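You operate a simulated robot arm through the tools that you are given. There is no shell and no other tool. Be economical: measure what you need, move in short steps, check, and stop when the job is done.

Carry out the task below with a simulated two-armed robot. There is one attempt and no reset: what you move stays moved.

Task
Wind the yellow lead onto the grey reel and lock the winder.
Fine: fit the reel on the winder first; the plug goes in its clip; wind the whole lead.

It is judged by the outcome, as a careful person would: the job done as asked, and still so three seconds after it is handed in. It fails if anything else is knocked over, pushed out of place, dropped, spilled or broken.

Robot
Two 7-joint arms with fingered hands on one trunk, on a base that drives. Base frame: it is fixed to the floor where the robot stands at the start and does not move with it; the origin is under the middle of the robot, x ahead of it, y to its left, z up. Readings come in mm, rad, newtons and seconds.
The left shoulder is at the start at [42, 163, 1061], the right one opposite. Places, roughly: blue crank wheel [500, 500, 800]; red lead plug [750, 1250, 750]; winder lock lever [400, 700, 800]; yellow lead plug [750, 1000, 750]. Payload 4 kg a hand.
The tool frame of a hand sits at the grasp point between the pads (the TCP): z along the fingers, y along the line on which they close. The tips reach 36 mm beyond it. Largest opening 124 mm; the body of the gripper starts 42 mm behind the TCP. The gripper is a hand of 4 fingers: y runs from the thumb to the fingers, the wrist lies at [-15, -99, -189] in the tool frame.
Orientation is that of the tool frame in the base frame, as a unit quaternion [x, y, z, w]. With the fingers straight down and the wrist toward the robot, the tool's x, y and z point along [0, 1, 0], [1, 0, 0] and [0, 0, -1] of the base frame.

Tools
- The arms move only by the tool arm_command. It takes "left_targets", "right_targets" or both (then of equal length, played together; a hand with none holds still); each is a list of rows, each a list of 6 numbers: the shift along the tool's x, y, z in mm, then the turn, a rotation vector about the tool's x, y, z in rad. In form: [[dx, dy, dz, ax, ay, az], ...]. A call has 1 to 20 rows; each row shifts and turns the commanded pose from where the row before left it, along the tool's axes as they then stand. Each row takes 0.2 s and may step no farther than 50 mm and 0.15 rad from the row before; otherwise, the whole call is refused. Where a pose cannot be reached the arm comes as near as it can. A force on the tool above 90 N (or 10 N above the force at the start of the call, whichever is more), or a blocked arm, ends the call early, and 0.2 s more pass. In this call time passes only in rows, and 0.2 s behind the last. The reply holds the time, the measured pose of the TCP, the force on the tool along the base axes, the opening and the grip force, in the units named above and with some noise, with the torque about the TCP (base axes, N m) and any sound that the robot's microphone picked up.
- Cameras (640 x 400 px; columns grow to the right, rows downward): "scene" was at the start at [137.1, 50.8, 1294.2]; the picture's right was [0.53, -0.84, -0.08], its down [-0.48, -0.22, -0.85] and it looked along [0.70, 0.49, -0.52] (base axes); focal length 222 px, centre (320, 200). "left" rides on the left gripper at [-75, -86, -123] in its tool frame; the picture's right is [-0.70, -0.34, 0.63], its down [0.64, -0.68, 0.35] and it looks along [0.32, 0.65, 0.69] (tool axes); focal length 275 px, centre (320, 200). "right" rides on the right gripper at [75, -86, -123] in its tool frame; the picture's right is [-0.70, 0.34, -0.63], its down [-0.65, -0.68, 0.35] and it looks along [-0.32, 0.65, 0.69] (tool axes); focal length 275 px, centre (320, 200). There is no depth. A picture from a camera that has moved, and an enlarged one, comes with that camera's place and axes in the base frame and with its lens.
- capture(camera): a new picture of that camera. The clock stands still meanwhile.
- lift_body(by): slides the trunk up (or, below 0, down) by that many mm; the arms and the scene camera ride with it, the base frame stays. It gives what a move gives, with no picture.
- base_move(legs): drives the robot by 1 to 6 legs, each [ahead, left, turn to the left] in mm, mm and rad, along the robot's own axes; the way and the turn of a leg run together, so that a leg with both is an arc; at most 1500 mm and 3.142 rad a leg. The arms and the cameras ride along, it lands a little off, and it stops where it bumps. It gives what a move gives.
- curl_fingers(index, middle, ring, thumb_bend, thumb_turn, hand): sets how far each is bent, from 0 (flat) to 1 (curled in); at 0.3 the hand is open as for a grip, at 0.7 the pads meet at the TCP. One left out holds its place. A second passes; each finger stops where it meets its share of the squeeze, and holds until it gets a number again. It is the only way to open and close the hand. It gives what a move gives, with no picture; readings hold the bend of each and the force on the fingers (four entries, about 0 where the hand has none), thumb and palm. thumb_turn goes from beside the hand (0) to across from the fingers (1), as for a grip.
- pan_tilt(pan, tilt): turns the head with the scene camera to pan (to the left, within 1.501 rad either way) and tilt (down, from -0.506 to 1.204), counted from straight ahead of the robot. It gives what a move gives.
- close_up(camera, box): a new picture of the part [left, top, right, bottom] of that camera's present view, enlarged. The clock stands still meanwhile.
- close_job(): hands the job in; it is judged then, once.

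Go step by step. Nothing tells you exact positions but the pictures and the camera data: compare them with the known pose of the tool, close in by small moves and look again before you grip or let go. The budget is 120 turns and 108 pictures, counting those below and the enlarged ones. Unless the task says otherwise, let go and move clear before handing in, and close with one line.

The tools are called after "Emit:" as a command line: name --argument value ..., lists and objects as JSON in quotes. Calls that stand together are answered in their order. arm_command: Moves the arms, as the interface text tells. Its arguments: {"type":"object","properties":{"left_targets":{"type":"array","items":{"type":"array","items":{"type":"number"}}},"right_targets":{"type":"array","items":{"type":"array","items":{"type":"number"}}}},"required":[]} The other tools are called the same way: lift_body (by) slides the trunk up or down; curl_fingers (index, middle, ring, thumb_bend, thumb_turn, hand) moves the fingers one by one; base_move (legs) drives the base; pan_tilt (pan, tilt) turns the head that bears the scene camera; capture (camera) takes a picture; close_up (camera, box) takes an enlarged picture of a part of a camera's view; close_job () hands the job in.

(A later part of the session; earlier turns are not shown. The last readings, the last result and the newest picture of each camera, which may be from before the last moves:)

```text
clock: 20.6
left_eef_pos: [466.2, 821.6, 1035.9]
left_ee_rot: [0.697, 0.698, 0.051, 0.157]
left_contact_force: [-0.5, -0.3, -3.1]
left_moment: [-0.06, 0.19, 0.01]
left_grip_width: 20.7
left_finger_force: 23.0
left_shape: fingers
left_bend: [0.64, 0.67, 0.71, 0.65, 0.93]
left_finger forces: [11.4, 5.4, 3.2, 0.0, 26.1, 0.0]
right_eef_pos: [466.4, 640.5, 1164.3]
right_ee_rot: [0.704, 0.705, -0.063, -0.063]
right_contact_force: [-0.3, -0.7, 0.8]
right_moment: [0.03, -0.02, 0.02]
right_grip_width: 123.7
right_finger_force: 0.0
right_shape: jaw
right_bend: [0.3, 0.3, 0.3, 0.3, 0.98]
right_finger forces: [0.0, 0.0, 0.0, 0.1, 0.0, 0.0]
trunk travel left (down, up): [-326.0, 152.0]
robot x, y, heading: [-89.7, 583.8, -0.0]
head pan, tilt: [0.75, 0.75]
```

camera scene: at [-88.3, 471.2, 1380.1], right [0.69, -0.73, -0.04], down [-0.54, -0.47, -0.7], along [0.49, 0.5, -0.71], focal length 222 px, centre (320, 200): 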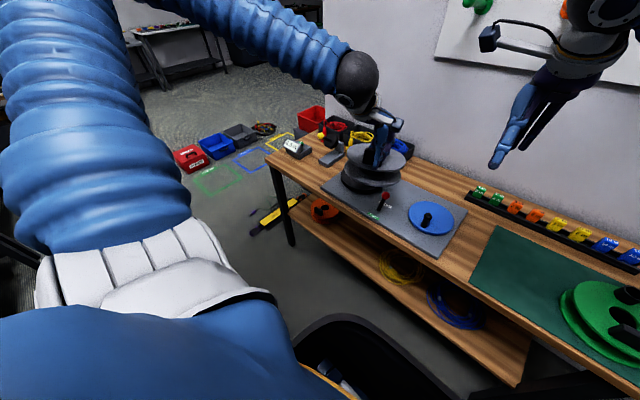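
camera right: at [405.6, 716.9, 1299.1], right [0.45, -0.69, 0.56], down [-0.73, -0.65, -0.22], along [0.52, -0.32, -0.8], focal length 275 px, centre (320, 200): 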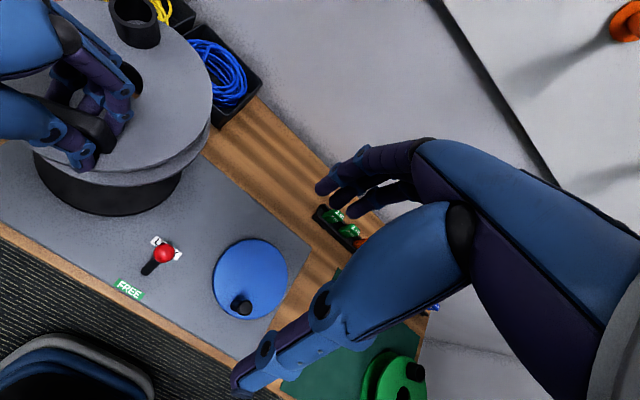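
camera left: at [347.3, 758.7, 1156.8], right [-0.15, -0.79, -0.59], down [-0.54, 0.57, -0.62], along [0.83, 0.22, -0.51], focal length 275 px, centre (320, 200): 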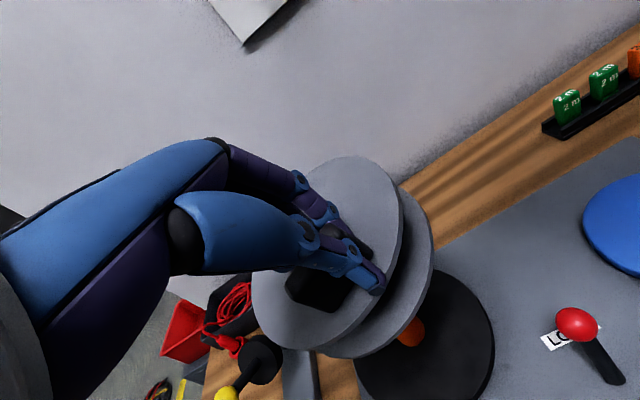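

The arm follows as commanded. I lower another 40 mm and check alignment.

Emit:
arm_command --left_targets '[[3, -6, 19, 0, 0, 0], [3, -6, 19, 0, 0, 0]]'

Emit:
close_up --camera "scene" --box '[340, 120, 460, 220]'

Emit:
close_up --camera "left" --box '[240, 140, 500, 400]'

Emit:
close_up --camera "right" --box '[0, 0, 240, 240]'

```text
clock: 21.2
left_eef_pos: [466.3, 823.2, 996.9]
left_ee_rot: [0.697, 0.698, 0.051, 0.157]
left_contact_force: [0.1, -0.1, -2.8]
left_moment: [-0.05, 0.17, 0.02]
left_grip_width: 20.9
left_finger_force: 22.3
left_shape: fingers
left_bend: [0.64, 0.67, 0.71, 0.65, 0.93]
left_finger forces: [11.3, 5.5, 3.1, 0.0, 26.2, 0.0]
right_eef_pos: [465.4, 640.6, 1164.3]
right_ee_rot: [0.703, 0.705, -0.063, -0.062]
right_contact_force: [0.7, 0.1, -0.3]
right_moment: [0.0, 0.01, -0.01]
right_grip_width: 123.7
right_finger_force: 0.1
right_shape: jaw
right_bend: [0.3, 0.3, 0.3, 0.3, 0.98]
right_finger forces: [0.1, 0.1, 0.0, 0.1, 0.0, 0.0]
trunk travel left (down, up): [-326.0, 152.0]
robot x, y, heading: [-86.6, 584.1, 0.003]
head pan, tilt: [0.75, 0.75]
```

```text
4.00 times, centred on (400, 170) of scene
camera zoom: at [-9.5, 641.4, 1380.1], right [0.68, -0.73, -0.04], down [-0.54, -0.47, -0.7], along [0.49, 0.5, -0.71], focal length 889 px, centre (0, 320)
```

zoom: 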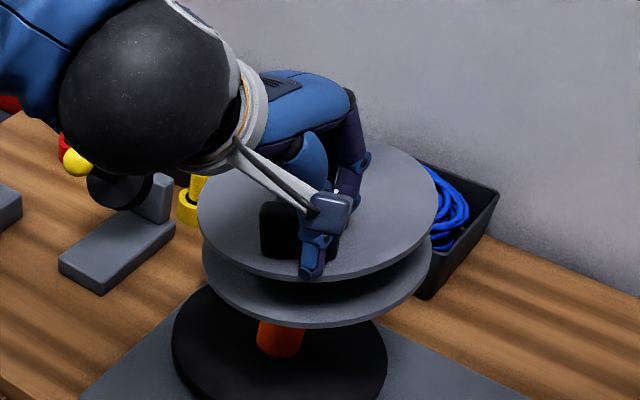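

```text
1.54 times, centred on (370, 270) of left
camera zoom: at [347.4, 764.1, 1098.6], right [-0.15, -0.79, -0.59], down [-0.54, 0.57, -0.62], along [0.83, 0.23, -0.51], focal length 424 px, centre (243, 92)
```

zoom: 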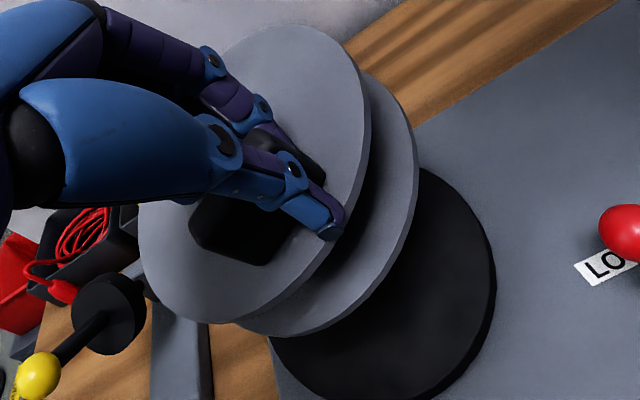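

```text
1.67 times, centred on (120, 120) of right
camera zoom: at [405.2, 715.9, 1299.4], right [0.45, -0.7, 0.56], down [-0.73, -0.65, -0.22], along [0.52, -0.31, -0.8], focal length 459 px, centre (653, 333)
```

zoom: 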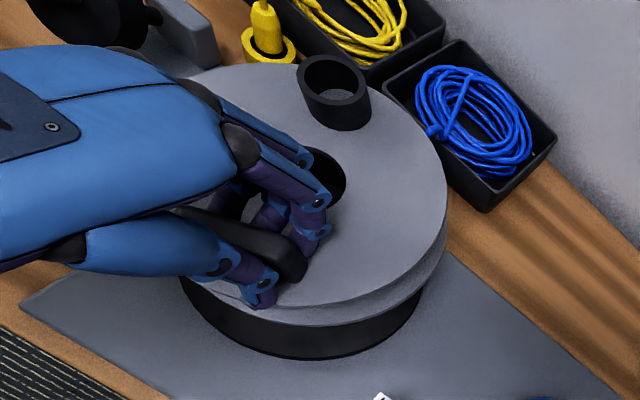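

All three views agree that the reel sits coaxial with the spindle within a few mm. I lower in small steps, watching the forces.

Emit:
arm_command --left_targets '[[1.5, -3, 9.5, 0, 0, 0], [1.5, -3, 9.5, 0, 0, 0], [1.5, -3, 9.5, 0, 0, 0]]'

Emit:
close_up --camera "right" --box '[0, 0, 240, 240]'

Emit:
close_up --camera "scene" --box '[340, 120, 460, 220]'

```text
clock: 22.0
left_eef_pos: [465.1, 822.5, 966.6]
left_ee_rot: [0.697, 0.697, 0.051, 0.158]
left_contact_force: [0.0, -0.7, -2.4]
left_moment: [-0.03, 0.14, 0.01]
left_grip_width: 20.9
left_finger_force: 23.6
left_shape: fingers
left_bend: [0.64, 0.67, 0.71, 0.65, 0.93]
left_finger forces: [11.2, 5.4, 3.1, 0.0, 26.4, 0.0]
right_eef_pos: [466.6, 641.2, 1163.5]
right_ee_rot: [0.703, 0.706, -0.063, -0.063]
right_contact_force: [0.5, 0.6, 0.3]
right_moment: [0.02, -0.02, -0.02]
right_grip_width: 123.6
right_finger_force: 0.0
right_shape: jaw
right_bend: [0.3, 0.3, 0.3, 0.3, 0.98]
right_finger forces: [0.0, 0.0, 0.0, 0.1, 0.0, 0.0]
trunk travel left (down, up): [-326.0, 152.0]
robot x, y, heading: [-80.2, 581.7, -0.004]
head pan, tilt: [0.75, 0.75]
```

```text
1.67 times, centred on (120, 120) of right
camera zoom: at [405.4, 715.8, 1299.3], right [0.45, -0.7, 0.56], down [-0.73, -0.65, -0.22], along [0.52, -0.31, -0.8], focal length 459 px, centre (653, 333)
```

zoom: 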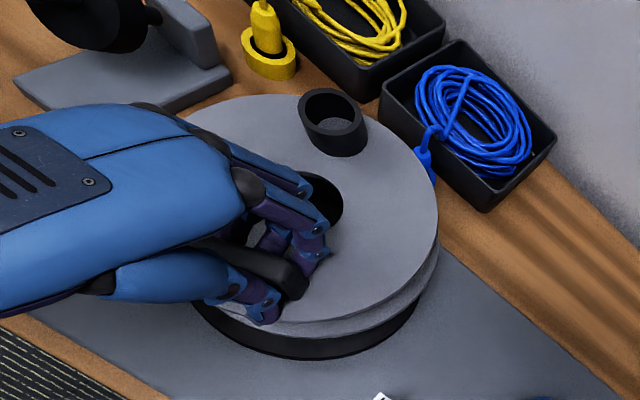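

```text
4.00 times, centred on (400, 170) of scene
camera zoom: at [-9.2, 641.4, 1380.1], right [0.68, -0.73, -0.04], down [-0.54, -0.47, -0.7], along [0.49, 0.5, -0.71], focal length 889 px, centre (0, 320)
```

zoom: 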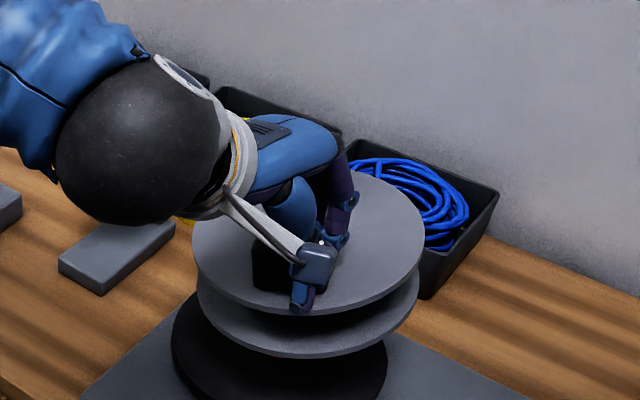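

No contact and still coaxial; I continue down.

Emit:
arm_command --left_targets '[[1.5, -3, 9.5, 0, 0, 0], [1.5, -3, 9.5, 0, 0, 0], [1.5, -3, 9.5, 0, 0, 0]]'

Emit:
close_up --camera "right" --box '[0, 0, 240, 240]'

```text
clock: 22.8
left_eef_pos: [464.4, 821.7, 935.8]
left_ee_rot: [0.697, 0.698, 0.051, 0.157]
left_contact_force: [-0.8, 1.7, -2.0]
left_moment: [0.1, 0.13, 0.07]
left_grip_width: 20.9
left_finger_force: 24.7
left_shape: fingers
left_bend: [0.64, 0.68, 0.72, 0.65, 0.93]
left_finger forces: [12.6, 5.7, 2.7, 0.0, 27.5, 0.0]
right_eef_pos: [467.3, 640.0, 1163.8]
right_ee_rot: [0.704, 0.705, -0.062, -0.063]
right_contact_force: [0.3, 0.0, -0.5]
right_moment: [0.01, 0.04, 0.01]
right_grip_width: 124.0
right_finger_force: 0.1
right_shape: jaw
right_bend: [0.3, 0.3, 0.3, 0.3, 0.98]
right_finger forces: [0.1, 0.1, 0.0, 0.0, 0.1, 0.1]
trunk travel left (down, up): [-326.0, 152.0]
robot x, y, heading: [-83.2, 587.0, -0.002]
head pan, tilt: [0.75, 0.75]
```

```text
1.67 times, centred on (120, 120) of right
camera zoom: at [405.3, 715.7, 1299.4], right [0.45, -0.7, 0.56], down [-0.73, -0.65, -0.22], along [0.52, -0.31, -0.8], focal length 459 px, centre (653, 333)
```

zoom: 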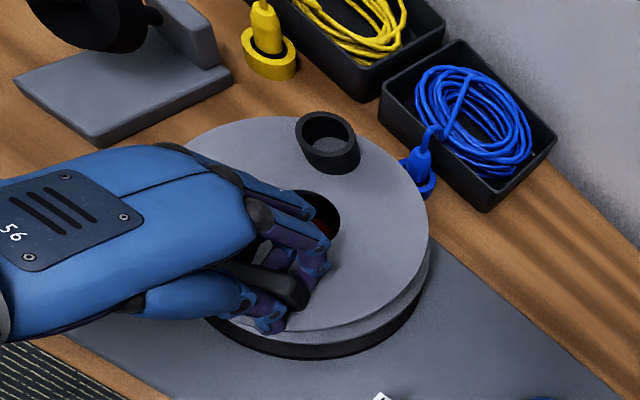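

The orange spindle tip shows inside the hole. Down the rest of the way in short steps.

Emit:
arm_command --left_targets '[[1.5, -3, 9.5, 0, 0, 0], [1, -2, 7, 0, 0, 0]]'

Emit:
close_up --camera "right" --box '[0, 0, 240, 240]'

Emit:
close_up --camera "scene" --box '[340, 120, 460, 220]'

```text
clock: 23.4
left_eef_pos: [466.3, 822.0, 918.4]
left_ee_rot: [0.697, 0.697, 0.051, 0.158]
left_contact_force: [1.1, 2.6, -3.6]
left_moment: [0.09, 0.1, 0.07]
left_grip_width: 20.7
left_finger_force: 23.6
left_shape: fingers
left_bend: [0.64, 0.68, 0.72, 0.65, 0.93]
left_finger forces: [12.8, 5.8, 3.1, 0.0, 26.7, 0.0]
right_eef_pos: [467.0, 641.4, 1163.7]
right_ee_rot: [0.704, 0.705, -0.063, -0.063]
right_contact_force: [-0.4, -1.3, 0.4]
right_moment: [0.01, -0.03, 0.0]
right_grip_width: 123.8
right_finger_force: 0.1
right_shape: jaw
right_bend: [0.3, 0.3, 0.3, 0.3, 0.98]
right_finger forces: [0.0, 0.0, 0.0, 0.1, 0.1, 0.0]
trunk travel left (down, up): [-326.0, 152.0]
robot x, y, heading: [-88.6, 583.1, -0.002]
head pan, tilt: [0.75, 0.75]
```

```text
1.67 times, centred on (120, 120) of right
camera zoom: at [405.0, 715.6, 1299.5], right [0.45, -0.7, 0.56], down [-0.73, -0.65, -0.22], along [0.52, -0.31, -0.8], focal length 459 px, centre (653, 333)
```

zoom: 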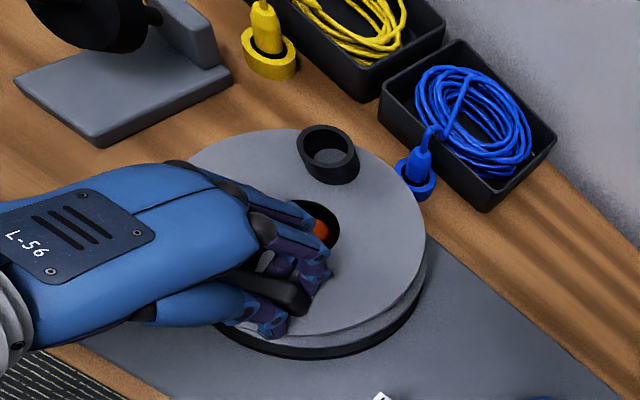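

```text
4.00 times, centred on (400, 170) of scene
camera zoom: at [-9.7, 641.2, 1380.1], right [0.68, -0.73, -0.04], down [-0.54, -0.47, -0.7], along [0.49, 0.5, -0.71], focal length 889 px, centre (0, 320)
```

zoom: 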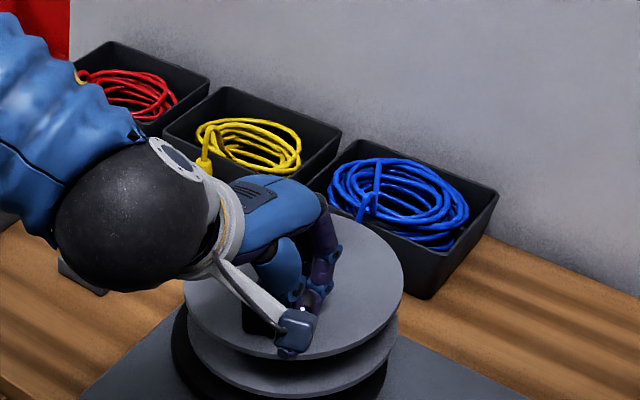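

Emit:
arm_command --left_targets '[[0.8, -1.5, 5, 0, 0, 0], [0.8, -1.5, 5, 0, 0, 0], [0.8, -1.5, 5, 0, 0, 0]]'

```text
clock: 24.2
left_eef_pos: [464.9, 820.5, 902.4]
left_ee_rot: [0.697, 0.698, 0.051, 0.157]
left_contact_force: [0.4, 0.1, -0.4]
left_moment: [0.19, 0.1, 0.02]
left_grip_width: 20.5
left_finger_force: 24.5
left_shape: fingers
left_bend: [0.64, 0.68, 0.72, 0.65, 0.93]
left_finger forces: [11.7, 6.0, 3.6, 0.0, 28.0, 0.0]
right_eef_pos: [467.5, 640.6, 1163.8]
right_ee_rot: [0.704, 0.705, -0.063, -0.063]
right_contact_force: [-0.5, -0.7, -0.7]
right_moment: [-0.01, -0.01, -0.02]
right_grip_width: 124.0
right_finger_force: 0.0
right_shape: jaw
right_bend: [0.3, 0.3, 0.3, 0.3, 0.98]
right_finger forces: [0.1, 0.0, 0.1, 0.0, 0.1, 0.1]
trunk travel left (down, up): [-326.0, 152.0]
robot x, y, heading: [-85.5, 584.7, 0.005]
head pan, tilt: [0.75, 0.75]
```

Weight is starting to transfer (−0.4 N). A few mm more, then I look.

Emit:
arm_command --left_targets '[[0.5, -1, 3, 0, 0, 0], [0.5, -1, 3, 0, 0, 0]]'

Emit:
close_up --camera "right" --box '[60, 40, 220, 200]'

Emit:
close_up --camera "scene" --box '[340, 140, 460, 240]'

```text
clock: 24.8
left_eef_pos: [466.1, 820.1, 897.0]
left_ee_rot: [0.697, 0.697, 0.053, 0.158]
left_contact_force: [5.4, -3.8, 10.8]
left_moment: [0.2, -0.02, -0.08]
left_grip_width: 19.9
left_finger_force: 28.2
left_shape: fingers
left_bend: [0.64, 0.67, 0.72, 0.65, 0.93]
left_finger forces: [12.6, 7.5, 5.0, 0.0, 30.8, 0.0]
right_eef_pos: [466.0, 640.6, 1164.7]
right_ee_rot: [0.704, 0.705, -0.062, -0.063]
right_contact_force: [0.2, 0.1, -0.7]
right_moment: [-0.02, -0.01, -0.03]
right_grip_width: 123.9
right_finger_force: 0.1
right_shape: jaw
right_bend: [0.3, 0.3, 0.3, 0.3, 0.98]
right_finger forces: [0.0, 0.1, 0.0, 0.0, 0.0, 0.0]
trunk travel left (down, up): [-326.0, 152.0]
robot x, y, heading: [-85.1, 584.5, 0.0]
head pan, tilt: [0.75, 0.75]
```

```text
2.50 times, centred on (140, 120) of right
camera zoom: at [404.6, 714.6, 1300.0], right [0.45, -0.7, 0.56], down [-0.73, -0.65, -0.22], along [0.52, -0.31, -0.8], focal length 688 px, centre (770, 400)
```

zoom: 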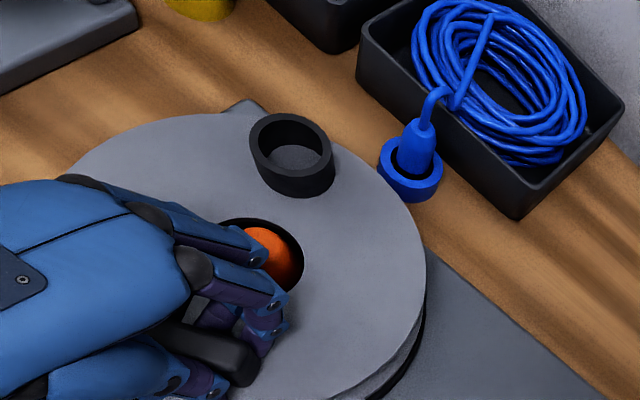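

```text
4.00 times, centred on (400, 190) of scene
camera zoom: at [-10.1, 640.3, 1380.4], right [0.68, -0.73, -0.04], down [-0.54, -0.47, -0.7], along [0.49, 0.5, -0.71], focal length 889 px, centre (0, 240)
```

zoom: 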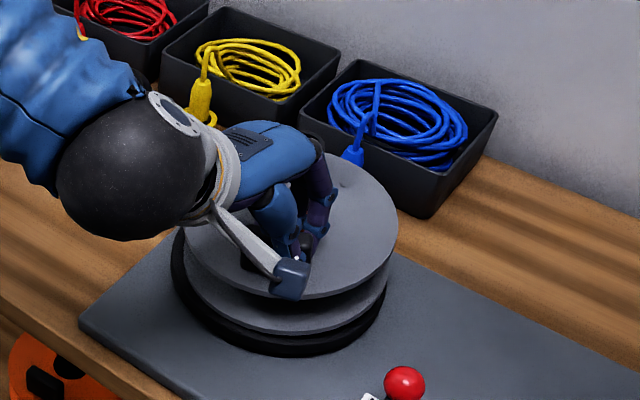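

The reel is down on the disc (10.8 N up). I release and back off.

Emit:
curl_fingers --hand "left" --index 0.45 --middle 0.45 --ring 0.45 --thumb_bend 0.45

Emit:
arm_command --left_targets '[[0, 0, -20, 0, 0, 0], [0, 0, -40, 0.1, 0.05, 0], [0, 0, -40, 0.1, 0.05, 0], [0, 0, -40, 0.1, 0.05, 0]]'

Emit:
capture --camera "scene"

Emit:
close_up --camera "right" --box '[0, 0, 320, 320]'

Emit:
capture --camera "left"

```text
clock: 25.8
left_eef_pos: [464.4, 820.6, 896.3]
left_ee_rot: [0.697, 0.698, 0.051, 0.157]
left_contact_force: [-0.1, 0.3, -0.3]
left_moment: [0.0, -0.03, -0.01]
left_grip_width: 77.3
left_finger_force: 0.1
left_shape: fingers
left_bend: [0.45, 0.45, 0.45, 0.45, 0.97]
left_finger forces: [0.0, 0.0, 0.1, 0.0, 0.0, 0.0]
right_eef_pos: [465.4, 639.6, 1164.9]
right_ee_rot: [0.704, 0.705, -0.063, -0.063]
right_contact_force: [0.6, -0.3, -0.4]
right_moment: [-0.02, 0.05, -0.01]
right_grip_width: 123.8
right_finger_force: 0.0
right_shape: jaw
right_bend: [0.3, 0.3, 0.3, 0.3, 0.98]
right_finger forces: [0.1, 0.0, 0.0, 0.0, 0.1, 0.0]
trunk travel left (down, up): [-326.0, 152.0]
robot x, y, heading: [-87.2, 583.4, -0.001]
head pan, tilt: [0.75, 0.75]
```

```text
clock: 26.8
left_eef_pos: [433.8, 832.0, 1030.7]
left_ee_rot: [0.707, 0.707, -0.001, -0.002]
left_contact_force: [0.0, -0.4, -0.7]
left_moment: [-0.04, -0.01, -0.01]
left_grip_width: 77.7
left_finger_force: 0.2
left_shape: fingers
left_bend: [0.45, 0.45, 0.45, 0.45, 0.97]
left_finger forces: [0.0, 0.1, 0.0, 0.0, 0.0, 0.1]
right_eef_pos: [465.8, 638.9, 1164.8]
right_ee_rot: [0.703, 0.706, -0.062, -0.063]
right_contact_force: [0.9, 0.5, -0.5]
right_moment: [0.02, -0.02, -0.02]
right_grip_width: 123.7
right_finger_force: 0.0
right_shape: jaw
right_bend: [0.3, 0.3, 0.3, 0.3, 0.98]
right_finger forces: [0.1, 0.1, 0.0, 0.1, 0.0, 0.0]
trunk travel left (down, up): [-326.0, 152.0]
robot x, y, heading: [-83.5, 581.5, 0.001]
head pan, tilt: [0.75, 0.75]
```

```text
63 pictures are left
camera scene: at [-10.8, 639.5, 1380.4], right [0.68, -0.73, -0.04], down [-0.54, -0.47, -0.7], along [0.49, 0.5, -0.71], focal length 222 px, centre (320, 200)
```

scene: 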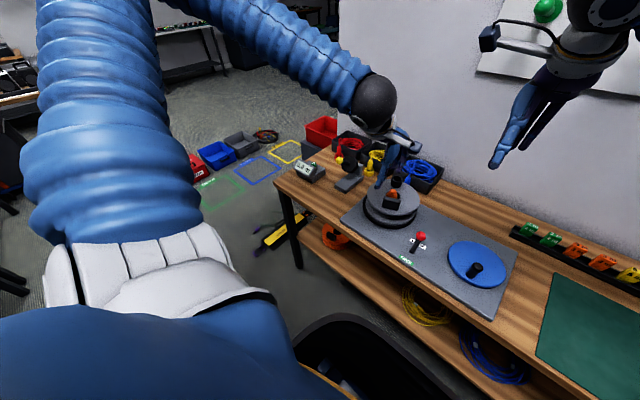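

```text
1.25 times, centred on (160, 160) of right
camera zoom: at [404.0, 714.0, 1300.4], right [0.44, -0.7, 0.56], down [-0.73, -0.65, -0.22], along [0.52, -0.31, -0.8], focal length 344 px, centre (520, 250)
```

zoom: 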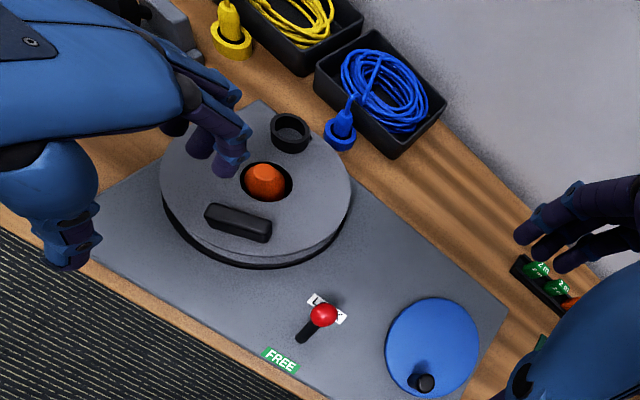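

```text
61 pictures are left
camera left: at [348.7, 756.8, 1152.3], right [-0.34, -0.7, -0.63], down [-0.68, 0.64, -0.34], along [0.65, 0.32, -0.69], focal length 275 px, centre (320, 200)
```

left: 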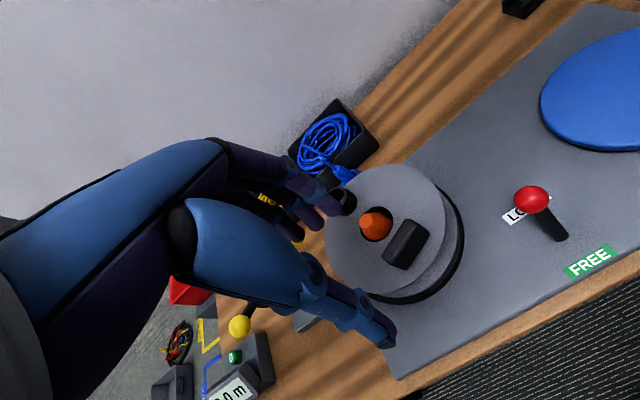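

The reel is fitted, with the spindle through its hole. Next the yellow plug, standing in a ring near [675, 1020, 800]; I move the left hand over toward it and look closely.

Emit:
arm_command --left_targets '[[28, 34, 5, 0, 0, 0], [28, 34, 5, 0, 0, 0], [28, 34, 5, 0, 0, 0], [28, 34, 5, 0, 0, 0], [28, 34, 5, 0, 0, 0]]'

Emit:
close_up --camera "scene" --box '[300, 110, 480, 260]'

Emit:
capture --camera "left"

```text
clock: 28.0
left_eef_pos: [606.0, 977.0, 1008.0]
left_ee_rot: [0.706, 0.708, -0.002, 0.0]
left_contact_force: [0.3, 0.4, -0.4]
left_moment: [0.01, 0.02, 0.03]
left_grip_width: 77.7
left_finger_force: 0.2
left_shape: fingers
left_bend: [0.45, 0.45, 0.45, 0.45, 0.97]
left_finger forces: [0.1, 0.0, 0.0, 0.0, 0.1, 0.1]
right_eef_pos: [466.0, 640.9, 1163.6]
right_ee_rot: [0.703, 0.706, -0.063, -0.063]
right_contact_force: [0.3, 0.9, -0.5]
right_moment: [-0.03, 0.02, -0.01]
right_grip_width: 123.9
right_finger_force: 0.1
right_shape: jaw
right_bend: [0.3, 0.3, 0.3, 0.3, 0.98]
right_finger forces: [0.0, 0.0, 0.0, 0.0, 0.0, 0.0]
trunk travel left (down, up): [-326.0, 152.0]
robot x, y, heading: [-85.4, 583.9, 0.003]
head pan, tilt: [0.75, 0.75]
```

```text
2.67 times, centred on (390, 185) of scene
camera zoom: at [-9.0, 641.8, 1380.0], right [0.68, -0.73, -0.04], down [-0.54, -0.47, -0.7], along [0.49, 0.5, -0.71], focal length 592 px, centre (133, 240)
```

zoom: 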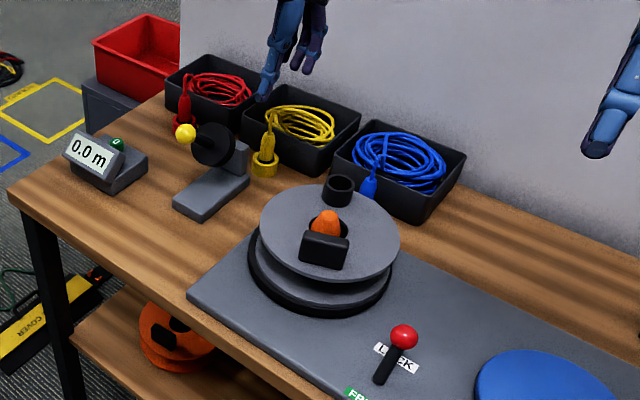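

```text
59 pictures are left
camera left: at [520.9, 901.5, 1129.8], right [-0.34, -0.7, -0.63], down [-0.68, 0.64, -0.34], along [0.65, 0.32, -0.7], focal length 275 px, centre (320, 200)
```

left: 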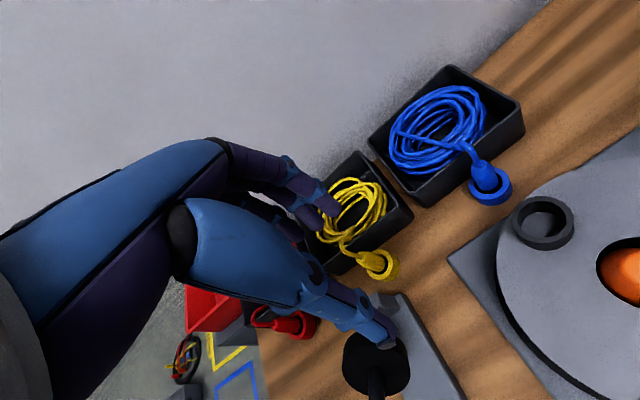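

Ring centre ≈ [678, 1025]; the tray's front wall is only about 20 mm behind it at x ≈ 700. I check the plug's shape and clearance before gripping.

Emit:
close_up --camera "scene" --box '[335, 130, 395, 180]'

Emit:
close_up --camera "left" --box '[310, 180, 430, 300]'

```text
8.00 times, centred on (365, 155) of scene
camera zoom: at [-9.0, 641.8, 1380.0], right [0.68, -0.73, -0.04], down [-0.54, -0.47, -0.7], along [0.49, 0.5, -0.71], focal length 1777 px, centre (-40, 560)
```

zoom: 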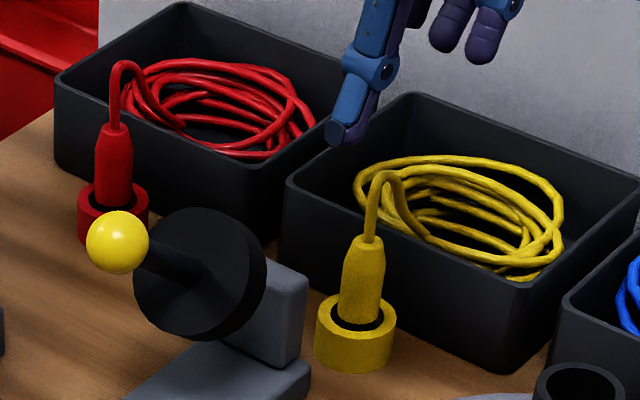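

```text
3.33 times, centred on (370, 240) of left
camera zoom: at [520.9, 901.5, 1129.8], right [-0.34, -0.7, -0.63], down [-0.68, 0.64, -0.34], along [0.65, 0.32, -0.7], focal length 918 px, centre (153, 67)
```

zoom: 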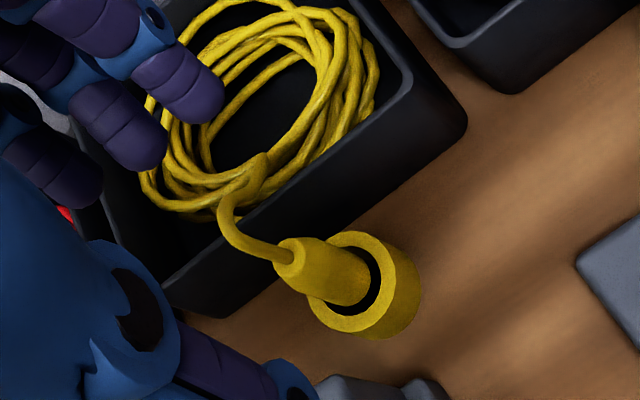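

Plug body ≈ 22 mm thick, at [676, 1020], exposed from z ≈ 785 to 837; the tray rim is near z ≈ 810, so I grip its upper part with tips just above the rim. First hover.

Emit:
curl_fingers --hand "left" --index 0.52 --middle 0.52 --ring 0.52 --thumb_bend 0.5

Emit:
arm_command --left_targets '[[14, 23, 34, 0, 0, 0], [14, 23, 34, 0, 0, 0], [15, 24, 34, 0, 0, 0]]'

Emit:
close_up --camera "scene" --box '[330, 110, 410, 180]'

Emit:
close_up --camera "left" --box '[240, 180, 400, 340]'

```text
clock: 29.0
left_eef_pos: [604.3, 976.5, 1008.1]
left_ee_rot: [0.707, 0.708, -0.002, 0.0]
left_contact_force: [0.9, -0.5, -0.3]
left_moment: [0.02, -0.01, -0.01]
left_grip_width: 59.1
left_finger_force: 0.0
left_shape: fingers
left_bend: [0.52, 0.52, 0.52, 0.5, 0.97]
left_finger forces: [0.0, 0.1, 0.0, 0.1, 0.0, 0.1]
right_eef_pos: [466.0, 640.3, 1163.1]
right_ee_rot: [0.704, 0.705, -0.062, -0.063]
right_contact_force: [-1.3, -0.3, -0.5]
right_moment: [-0.03, 0.0, -0.01]
right_grip_width: 123.8
right_finger_force: 0.0
right_shape: jaw
right_bend: [0.3, 0.3, 0.3, 0.3, 0.98]
right_finger forces: [0.0, 0.0, 0.0, 0.0, 0.0, 0.0]
trunk travel left (down, up): [-326.0, 152.0]
robot x, y, heading: [-84.2, 584.2, 0.001]
head pan, tilt: [0.75, 0.75]
```

```text
clock: 29.8
left_eef_pos: [674.2, 1019.8, 904.9]
left_ee_rot: [0.707, 0.707, -0.002, 0.0]
left_contact_force: [0.8, -0.2, -0.1]
left_moment: [-0.03, 0.03, -0.01]
left_grip_width: 59.3
left_finger_force: 0.1
left_shape: fingers
left_bend: [0.52, 0.52, 0.52, 0.5, 0.97]
left_finger forces: [0.0, 0.1, 0.0, 0.0, 0.1, 0.1]
right_eef_pos: [468.7, 641.0, 1163.1]
right_ee_rot: [0.703, 0.705, -0.063, -0.063]
right_contact_force: [1.0, -0.2, -0.9]
right_moment: [0.0, 0.02, -0.01]
right_grip_width: 123.8
right_finger_force: 0.0
right_shape: jaw
right_bend: [0.3, 0.3, 0.3, 0.3, 0.98]
right_finger forces: [0.0, 0.0, 0.1, 0.1, 0.1, 0.0]
trunk travel left (down, up): [-326.0, 152.0]
robot x, y, heading: [-85.0, 583.0, -0.002]
head pan, tilt: [0.75, 0.75]
```

```text
5.71 times, centred on (370, 145) of scene
camera zoom: at [-8.3, 641.5, 1380.0], right [0.68, -0.73, -0.04], down [-0.54, -0.47, -0.7], along [0.49, 0.5, -0.71], focal length 1270 px, centre (34, 514)
```

zoom: 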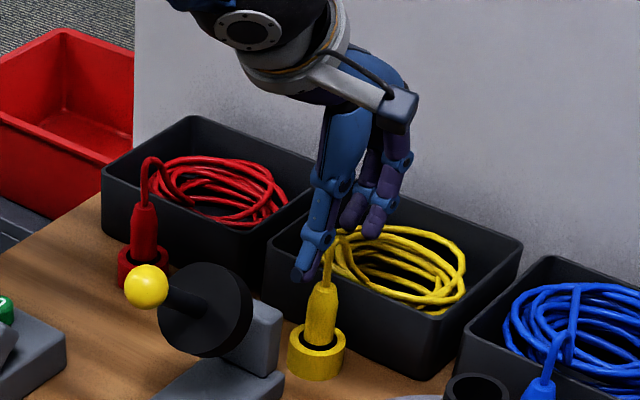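

```text
2.50 times, centred on (320, 260) of left
camera zoom: at [589.2, 944.8, 1025.8], right [-0.34, -0.7, -0.63], down [-0.68, 0.64, -0.34], along [0.65, 0.32, -0.7], focal length 688 px, centre (320, 50)
```

zoom: 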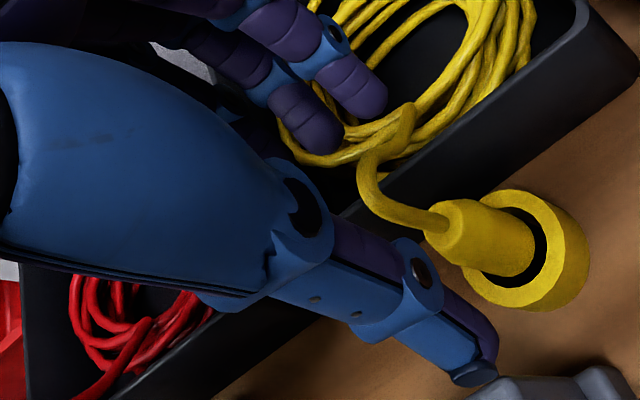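

Plug confirmed at [676, 1018]. Descending to just above the rim.

Emit:
arm_command --left_targets '[[-1, 1, 28, 0, 0, 0], [-1, 1, 28, 0, 0, 0]]'

Emit:
close_up --camera "left" --box '[240, 180, 400, 340]'

Emit:
close_up --camera "scene" --box '[340, 125, 400, 175]'

```text
clock: 30.4
left_eef_pos: [675.0, 1018.2, 859.3]
left_ee_rot: [0.707, 0.707, 0.003, 0.003]
left_contact_force: [5.2, 6.0, 43.3]
left_moment: [-0.15, -1.73, 0.21]
left_grip_width: 58.1
left_finger_force: 22.0
left_shape: fingers
left_bend: [0.48, 0.53, 0.52, 0.5, 0.97]
left_finger forces: [36.8, 6.8, 0.0, 0.0, 0.0, 0.1]
right_eef_pos: [462.3, 640.1, 1168.8]
right_ee_rot: [0.703, 0.706, -0.06, -0.061]
right_contact_force: [-0.2, -0.1, 0.2]
right_moment: [0.03, -0.03, 0.03]
right_grip_width: 123.9
right_finger_force: 0.2
right_shape: jaw
right_bend: [0.3, 0.3, 0.3, 0.3, 0.98]
right_finger forces: [0.1, 0.1, 0.0, 0.0, 0.0, 0.0]
trunk travel left (down, up): [-326.0, 152.0]
robot x, y, heading: [-81.1, 581.0, 0.001]
head pan, tilt: [0.75, 0.75]
```

```text
2.50 times, centred on (320, 260) of left
camera zoom: at [588.9, 942.0, 979.4], right [-0.33, -0.7, -0.64], down [-0.68, 0.64, -0.35], along [0.66, 0.32, -0.69], focal length 688 px, centre (320, 50)
```

zoom: 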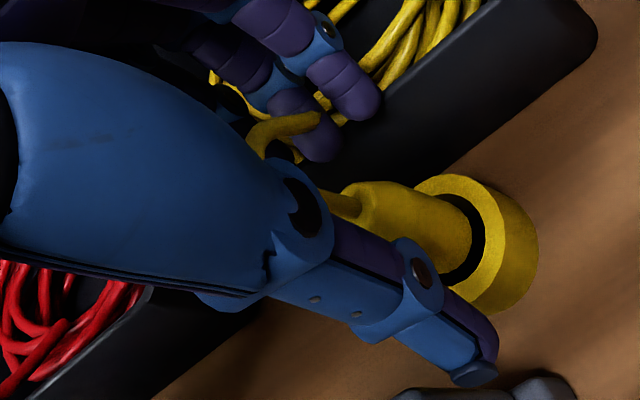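

```text
8.00 times, centred on (370, 150) of scene
camera zoom: at [-15.0, 638.9, 1381.6], right [0.68, -0.73, -0.04], down [-0.54, -0.47, -0.7], along [0.5, 0.5, -0.71], focal length 1777 px, centre (-80, 600)
```

zoom: 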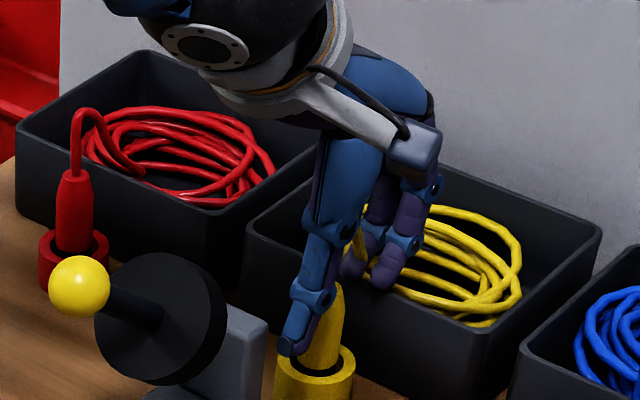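

The index finger met the tray rim. I back up at once; re-measuring, the tray wall is at x ≈ 717, leaving a 30 mm gap, so I pre-close the fingers narrower to fit inside it.

Emit:
arm_command --left_targets '[[0, 0, -30, 0, 0, 0], [0, 0, -20, 0, 0, 0]]'

Emit:
curl_fingers --hand "left" --index 0.6 --middle 0.6 --ring 0.6 --thumb_bend 0.52

Emit:
close_up --camera "left" --box '[240, 180, 400, 340]'

```text
clock: 31.0
left_eef_pos: [674.6, 1015.2, 897.8]
left_ee_rot: [0.708, 0.707, -0.001, -0.001]
left_contact_force: [-0.4, -0.4, 0.6]
left_moment: [-0.01, -0.05, 0.01]
left_grip_width: 58.9
left_finger_force: 0.1
left_shape: fingers
left_bend: [0.52, 0.52, 0.52, 0.5, 0.97]
left_finger forces: [0.0, 0.0, 0.1, 0.0, 0.1, 0.0]
right_eef_pos: [465.0, 639.6, 1164.2]
right_ee_rot: [0.704, 0.705, -0.061, -0.063]
right_contact_force: [-0.6, -0.4, -0.1]
right_moment: [0.0, -0.02, 0.0]
right_grip_width: 123.9
right_finger_force: 0.0
right_shape: jaw
right_bend: [0.3, 0.3, 0.3, 0.3, 0.98]
right_finger forces: [0.0, 0.1, 0.0, 0.0, 0.0, 0.0]
trunk travel left (down, up): [-326.0, 152.0]
robot x, y, heading: [-86.0, 579.6, 0.006]
head pan, tilt: [0.75, 0.75]
```

```text
clock: 32.0
left_eef_pos: [675.7, 1018.1, 897.2]
left_ee_rot: [0.706, 0.708, -0.003, -0.001]
left_contact_force: [-0.1, 0.0, 0.1]
left_moment: [0.0, 0.0, -0.03]
left_grip_width: 43.7
left_finger_force: 0.2
left_shape: fingers
left_bend: [0.6, 0.6, 0.6, 0.52, 0.97]
left_finger forces: [0.0, 0.0, 0.1, 0.1, 0.0, 0.1]
right_eef_pos: [465.3, 641.1, 1163.7]
right_ee_rot: [0.704, 0.704, -0.063, -0.063]
right_contact_force: [-0.1, -0.1, -1.4]
right_moment: [-0.02, 0.0, -0.02]
right_grip_width: 123.8
right_finger_force: 0.1
right_shape: jaw
right_bend: [0.3, 0.3, 0.3, 0.3, 0.98]
right_finger forces: [0.0, 0.0, 0.1, 0.1, 0.0, 0.0]
trunk travel left (down, up): [-326.0, 152.0]
robot x, y, heading: [-83.4, 585.5, 0.0]
head pan, tilt: [0.75, 0.75]
```

```text
2.50 times, centred on (320, 260) of left
camera zoom: at [591.1, 941.1, 1019.8], right [-0.34, -0.7, -0.63], down [-0.68, 0.64, -0.34], along [0.65, 0.32, -0.69], focal length 688 px, centre (320, 50)
```

zoom: 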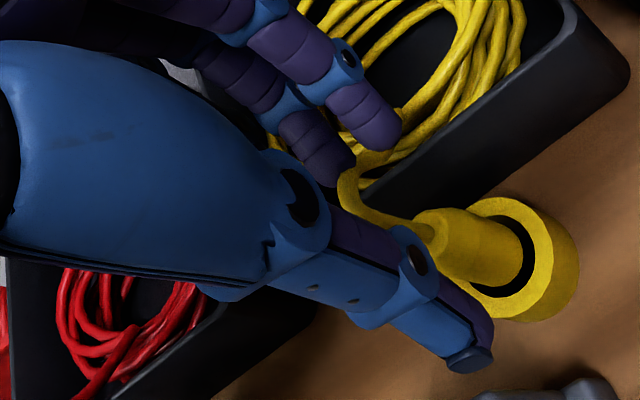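

Emit:
arm_command --left_targets '[[0, 0, 20, 0, 0, 0], [0, 0, 18, 0, 0, 0], [0, 0, 15, 0, 0, 0]]'

Emit:
close_up --camera "left" --box '[240, 180, 400, 340]'

```text
clock: 32.8
left_eef_pos: [676.5, 1016.1, 847.9]
left_ee_rot: [0.707, 0.708, 0.0, 0.001]
left_contact_force: [-4.6, 0.3, 18.6]
left_moment: [0.18, -0.49, 0.03]
left_grip_width: 42.0
left_finger_force: 9.7
left_shape: fingers
left_bend: [0.61, 0.62, 0.6, 0.52, 0.97]
left_finger forces: [1.6, 16.1, 1.1, 0.1, 0.0, 0.0]
right_eef_pos: [464.7, 639.5, 1165.9]
right_ee_rot: [0.704, 0.705, -0.062, -0.063]
right_contact_force: [-0.8, -0.1, 0.7]
right_moment: [0.02, -0.02, 0.02]
right_grip_width: 123.6
right_finger_force: 0.0
right_shape: jaw
right_bend: [0.3, 0.3, 0.3, 0.3, 0.98]
right_finger forces: [0.0, 0.1, 0.1, 0.0, 0.0, 0.0]
trunk travel left (down, up): [-326.0, 152.0]
robot x, y, heading: [-79.1, 586.1, 0.004]
head pan, tilt: [0.75, 0.75]
```

```text
2.50 times, centred on (320, 260) of left
camera zoom: at [590.7, 940.4, 969.4], right [-0.34, -0.7, -0.63], down [-0.68, 0.64, -0.35], along [0.65, 0.32, -0.69], focal length 688 px, centre (320, 50)
```

zoom: 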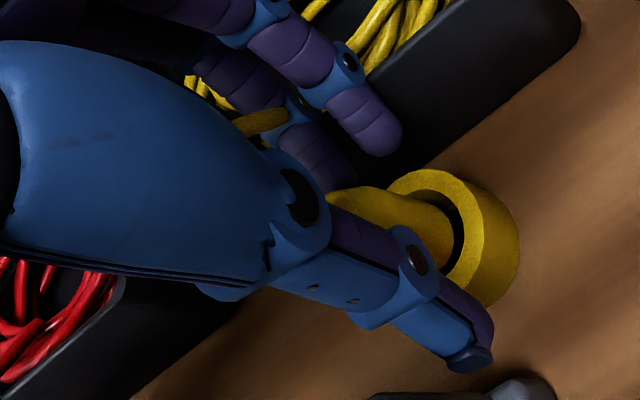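

The middle finger touches the plug's top (16 N). I lift slightly, shift 7 mm away from the robot, and go down again.

Emit:
arm_command --left_targets '[[0, 0, -18, 0, 0, 0], [0, 7, 0, 0, 0, 0], [0, 0, 12, 0, 0, 0], [0, 0, 8, 0, 0, 0]]'

Emit:
close_up --camera "left" --box '[240, 180, 400, 340]'

```text
clock: 33.8
left_eef_pos: [682.3, 1016.2, 847.4]
left_ee_rot: [0.707, 0.707, 0.001, 0.002]
left_contact_force: [-7.7, 0.9, 36.3]
left_moment: [0.31, -0.74, 0.05]
left_grip_width: 36.9
left_finger_force: 18.2
left_shape: fingers
left_bend: [0.63, 0.63, 0.62, 0.52, 0.97]
left_finger forces: [8.5, 19.6, 7.8, 0.1, 0.0, 0.1]
right_eef_pos: [463.4, 638.5, 1166.3]
right_ee_rot: [0.704, 0.705, -0.061, -0.062]
right_contact_force: [0.2, 0.4, 0.4]
right_moment: [-0.01, -0.02, 0.0]
right_grip_width: 123.5
right_finger_force: 0.0
right_shape: jaw
right_bend: [0.3, 0.3, 0.3, 0.3, 0.98]
right_finger forces: [0.0, 0.1, 0.0, 0.0, 0.0, 0.0]
trunk travel left (down, up): [-326.0, 152.0]
robot x, y, heading: [-85.1, 579.1, 0.006]
head pan, tilt: [0.75, 0.75]
```

```text
2.50 times, centred on (320, 260) of left
camera zoom: at [595.9, 941.3, 969.1], right [-0.33, -0.7, -0.63], down [-0.68, 0.64, -0.35], along [0.65, 0.32, -0.69], focal length 688 px, centre (320, 50)
```

zoom: 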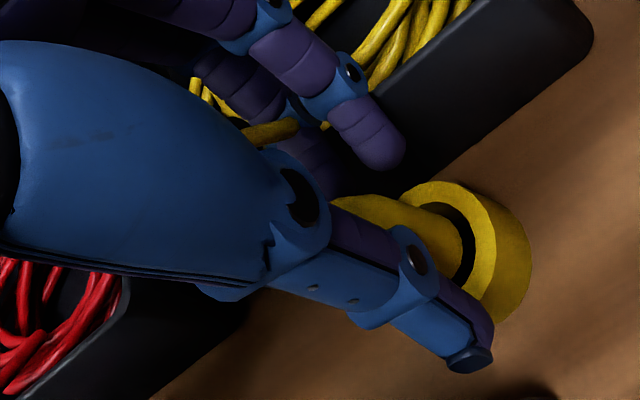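

The fingertips rest on the tray rim again, but at this height they already overlap the plug's upper ~20 mm. I raise a few mm to unload and close here.

Emit:
arm_command --left_targets '[[0, -4, -7, 0, 0, 0]]'

Emit:
curl_fingers --hand "left" --index 0.72 --middle 0.72 --ring 0.72 --thumb_bend 0.72

Emit:
close_up --camera "left" --box '[240, 180, 400, 340]'

Emit:
close_up --camera "scene" --box '[340, 125, 400, 175]'

```text
clock: 34.2
left_eef_pos: [677.7, 1016.6, 847.9]
left_ee_rot: [0.707, 0.708, -0.003, -0.002]
left_contact_force: [-5.3, -0.4, 14.6]
left_moment: [0.09, -0.3, 0.01]
left_grip_width: 41.1
left_finger_force: 7.9
left_shape: fingers
left_bend: [0.61, 0.63, 0.61, 0.52, 0.97]
left_finger forces: [1.4, 13.6, 0.7, 0.1, 0.0, 0.1]
right_eef_pos: [466.2, 640.2, 1164.9]
right_ee_rot: [0.704, 0.705, -0.062, -0.062]
right_contact_force: [-0.3, -0.7, 0.2]
right_moment: [0.01, -0.03, 0.01]
right_grip_width: 123.7
right_finger_force: 0.1
right_shape: jaw
right_bend: [0.3, 0.3, 0.3, 0.3, 0.98]
right_finger forces: [0.0, 0.0, 0.0, 0.0, 0.1, 0.1]
trunk travel left (down, up): [-326.0, 152.0]
robot x, y, heading: [-86.3, 582.8, 0.006]
head pan, tilt: [0.75, 0.75]
```

```text
clock: 35.2
left_eef_pos: [679.1, 1016.9, 848.6]
left_ee_rot: [0.706, 0.708, -0.002, -0.001]
left_contact_force: [-0.2, 0.0, -0.3]
left_moment: [0.0, -0.03, -0.03]
left_grip_width: 7.0
left_finger_force: 9.4
left_shape: fingers
left_bend: [0.71, 0.67, 0.72, 0.68, 0.96]
left_finger forces: [3.9, 6.9, 0.0, 0.0, 8.6, 0.0]
right_eef_pos: [465.9, 641.4, 1164.9]
right_ee_rot: [0.704, 0.705, -0.063, -0.063]
right_contact_force: [-0.6, 0.0, 0.2]
right_moment: [0.03, -0.01, 0.0]
right_grip_width: 123.8
right_finger_force: 0.0
right_shape: jaw
right_bend: [0.3, 0.3, 0.3, 0.3, 0.98]
right_finger forces: [0.0, 0.0, 0.0, 0.1, 0.0, 0.1]
trunk travel left (down, up): [-326.0, 152.0]
robot x, y, heading: [-83.4, 585.3, -0.002]
head pan, tilt: [0.75, 0.75]
```

```text
2.50 times, centred on (320, 260) of left
camera zoom: at [593.7, 942.4, 970.5], right [-0.34, -0.7, -0.63], down [-0.68, 0.64, -0.34], along [0.65, 0.32, -0.69], focal length 688 px, centre (320, 50)
```

zoom: 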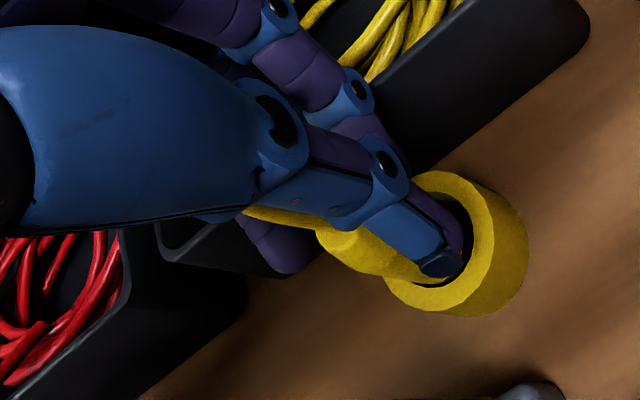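

```text
8.00 times, centred on (370, 150) of scene
camera zoom: at [-9.8, 641.1, 1380.2], right [0.68, -0.73, -0.04], down [-0.54, -0.47, -0.7], along [0.49, 0.5, -0.71], focal length 1777 px, centre (-80, 600)
```

zoom: 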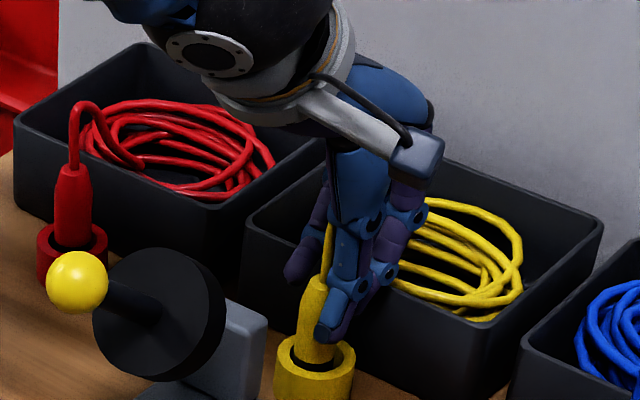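

The plug is off-centre, toward the ring finger side. I reopen slightly, shift about 9 mm left (+y), and close again.

Emit:
curl_fingers --hand "left" --index 0.6 --middle 0.6 --ring 0.6 --thumb_bend 0.54

Emit:
arm_command --left_targets '[[9, 0, 0, 0, 0, 0], [0, 0, 2, 0, 0, 0]]'

Emit:
curl_fingers --hand "left" --index 0.74 --middle 0.74 --ring 0.74 --thumb_bend 0.74

Emit:
close_up --camera "scene" --box '[340, 125, 400, 175]'

```text
clock: 36.2
left_eef_pos: [677.8, 1017.7, 849.7]
left_ee_rot: [0.706, 0.708, -0.001, 0.0]
left_contact_force: [-6.0, 0.5, 8.9]
left_moment: [0.09, -0.08, 0.06]
left_grip_width: 38.2
left_finger_force: 4.7
left_shape: fingers
left_bend: [0.61, 0.63, 0.6, 0.54, 0.97]
left_finger forces: [2.3, 7.1, 0.9, 0.0, 0.0, 0.0]
right_eef_pos: [464.5, 640.2, 1164.6]
right_ee_rot: [0.704, 0.705, -0.063, -0.064]
right_contact_force: [0.5, -0.5, -0.5]
right_moment: [0.01, 0.0, -0.02]
right_grip_width: 123.7
right_finger_force: 0.2
right_shape: jaw
right_bend: [0.3, 0.3, 0.3, 0.3, 0.98]
right_finger forces: [0.0, 0.1, 0.0, 0.1, 0.0, 0.0]
trunk travel left (down, up): [-326.0, 152.0]
robot x, y, heading: [-85.4, 585.7, 0.004]
head pan, tilt: [0.75, 0.75]
```

```text
clock: 36.8
left_eef_pos: [679.1, 1026.4, 848.3]
left_ee_rot: [0.707, 0.707, -0.001, -0.001]
left_contact_force: [-6.8, -4.2, 14.6]
left_moment: [-0.03, -0.22, -0.09]
left_grip_width: 37.2
left_finger_force: 7.7
left_shape: fingers
left_bend: [0.61, 0.63, 0.61, 0.54, 0.97]
left_finger forces: [3.6, 10.6, 1.2, 0.0, 0.0, 0.0]
right_eef_pos: [465.9, 639.9, 1165.2]
right_ee_rot: [0.704, 0.705, -0.062, -0.063]
right_contact_force: [0.2, -1.0, 0.1]
right_moment: [0.02, 0.0, -0.01]
right_grip_width: 123.5
right_finger_force: 0.1
right_shape: jaw
right_bend: [0.3, 0.3, 0.3, 0.3, 0.98]
right_finger forces: [0.1, 0.0, 0.1, 0.1, 0.1, 0.0]
trunk travel left (down, up): [-326.0, 152.0]
robot x, y, heading: [-88.0, 580.8, 0.002]
head pan, tilt: [0.75, 0.75]
```

```text
clock: 37.8
left_eef_pos: [679.7, 1026.2, 847.5]
left_ee_rot: [0.706, 0.708, -0.001, 0.0]
left_contact_force: [-0.5, 1.7, 1.0]
left_moment: [0.08, -0.1, 0.02]
left_grip_width: 15.7
left_finger_force: 15.9
left_shape: fingers
left_bend: [0.63, 0.74, 0.74, 0.67, 0.96]
left_finger forces: [16.2, 3.7, 0.1, 0.0, 13.5, 0.0]
right_eef_pos: [466.9, 640.4, 1163.8]
right_ee_rot: [0.704, 0.705, -0.063, -0.064]
right_contact_force: [-0.6, 0.3, 0.2]
right_moment: [-0.04, -0.02, -0.01]
right_grip_width: 123.7
right_finger_force: 0.0
right_shape: jaw
right_bend: [0.3, 0.3, 0.3, 0.3, 0.98]
right_finger forces: [0.0, 0.1, 0.0, 0.1, 0.1, 0.0]
trunk travel left (down, up): [-326.0, 152.0]
robot x, y, heading: [-86.3, 583.1, 0.003]
head pan, tilt: [0.75, 0.75]
```

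```text
8.00 times, centred on (370, 150) of scene
camera zoom: at [-10.0, 641.1, 1380.2], right [0.68, -0.73, -0.04], down [-0.54, -0.47, -0.7], along [0.49, 0.5, -0.71], focal length 1777 px, centre (-80, 600)
```

zoom: 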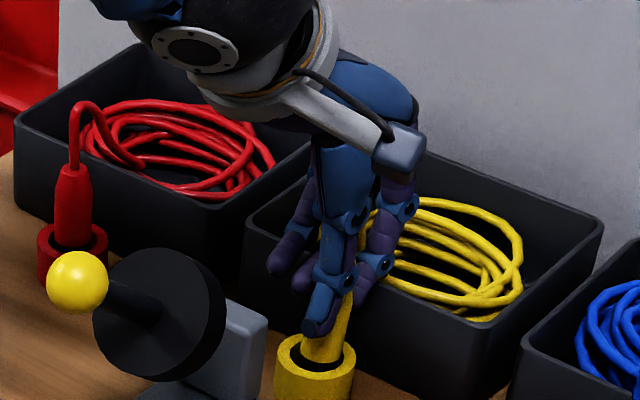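

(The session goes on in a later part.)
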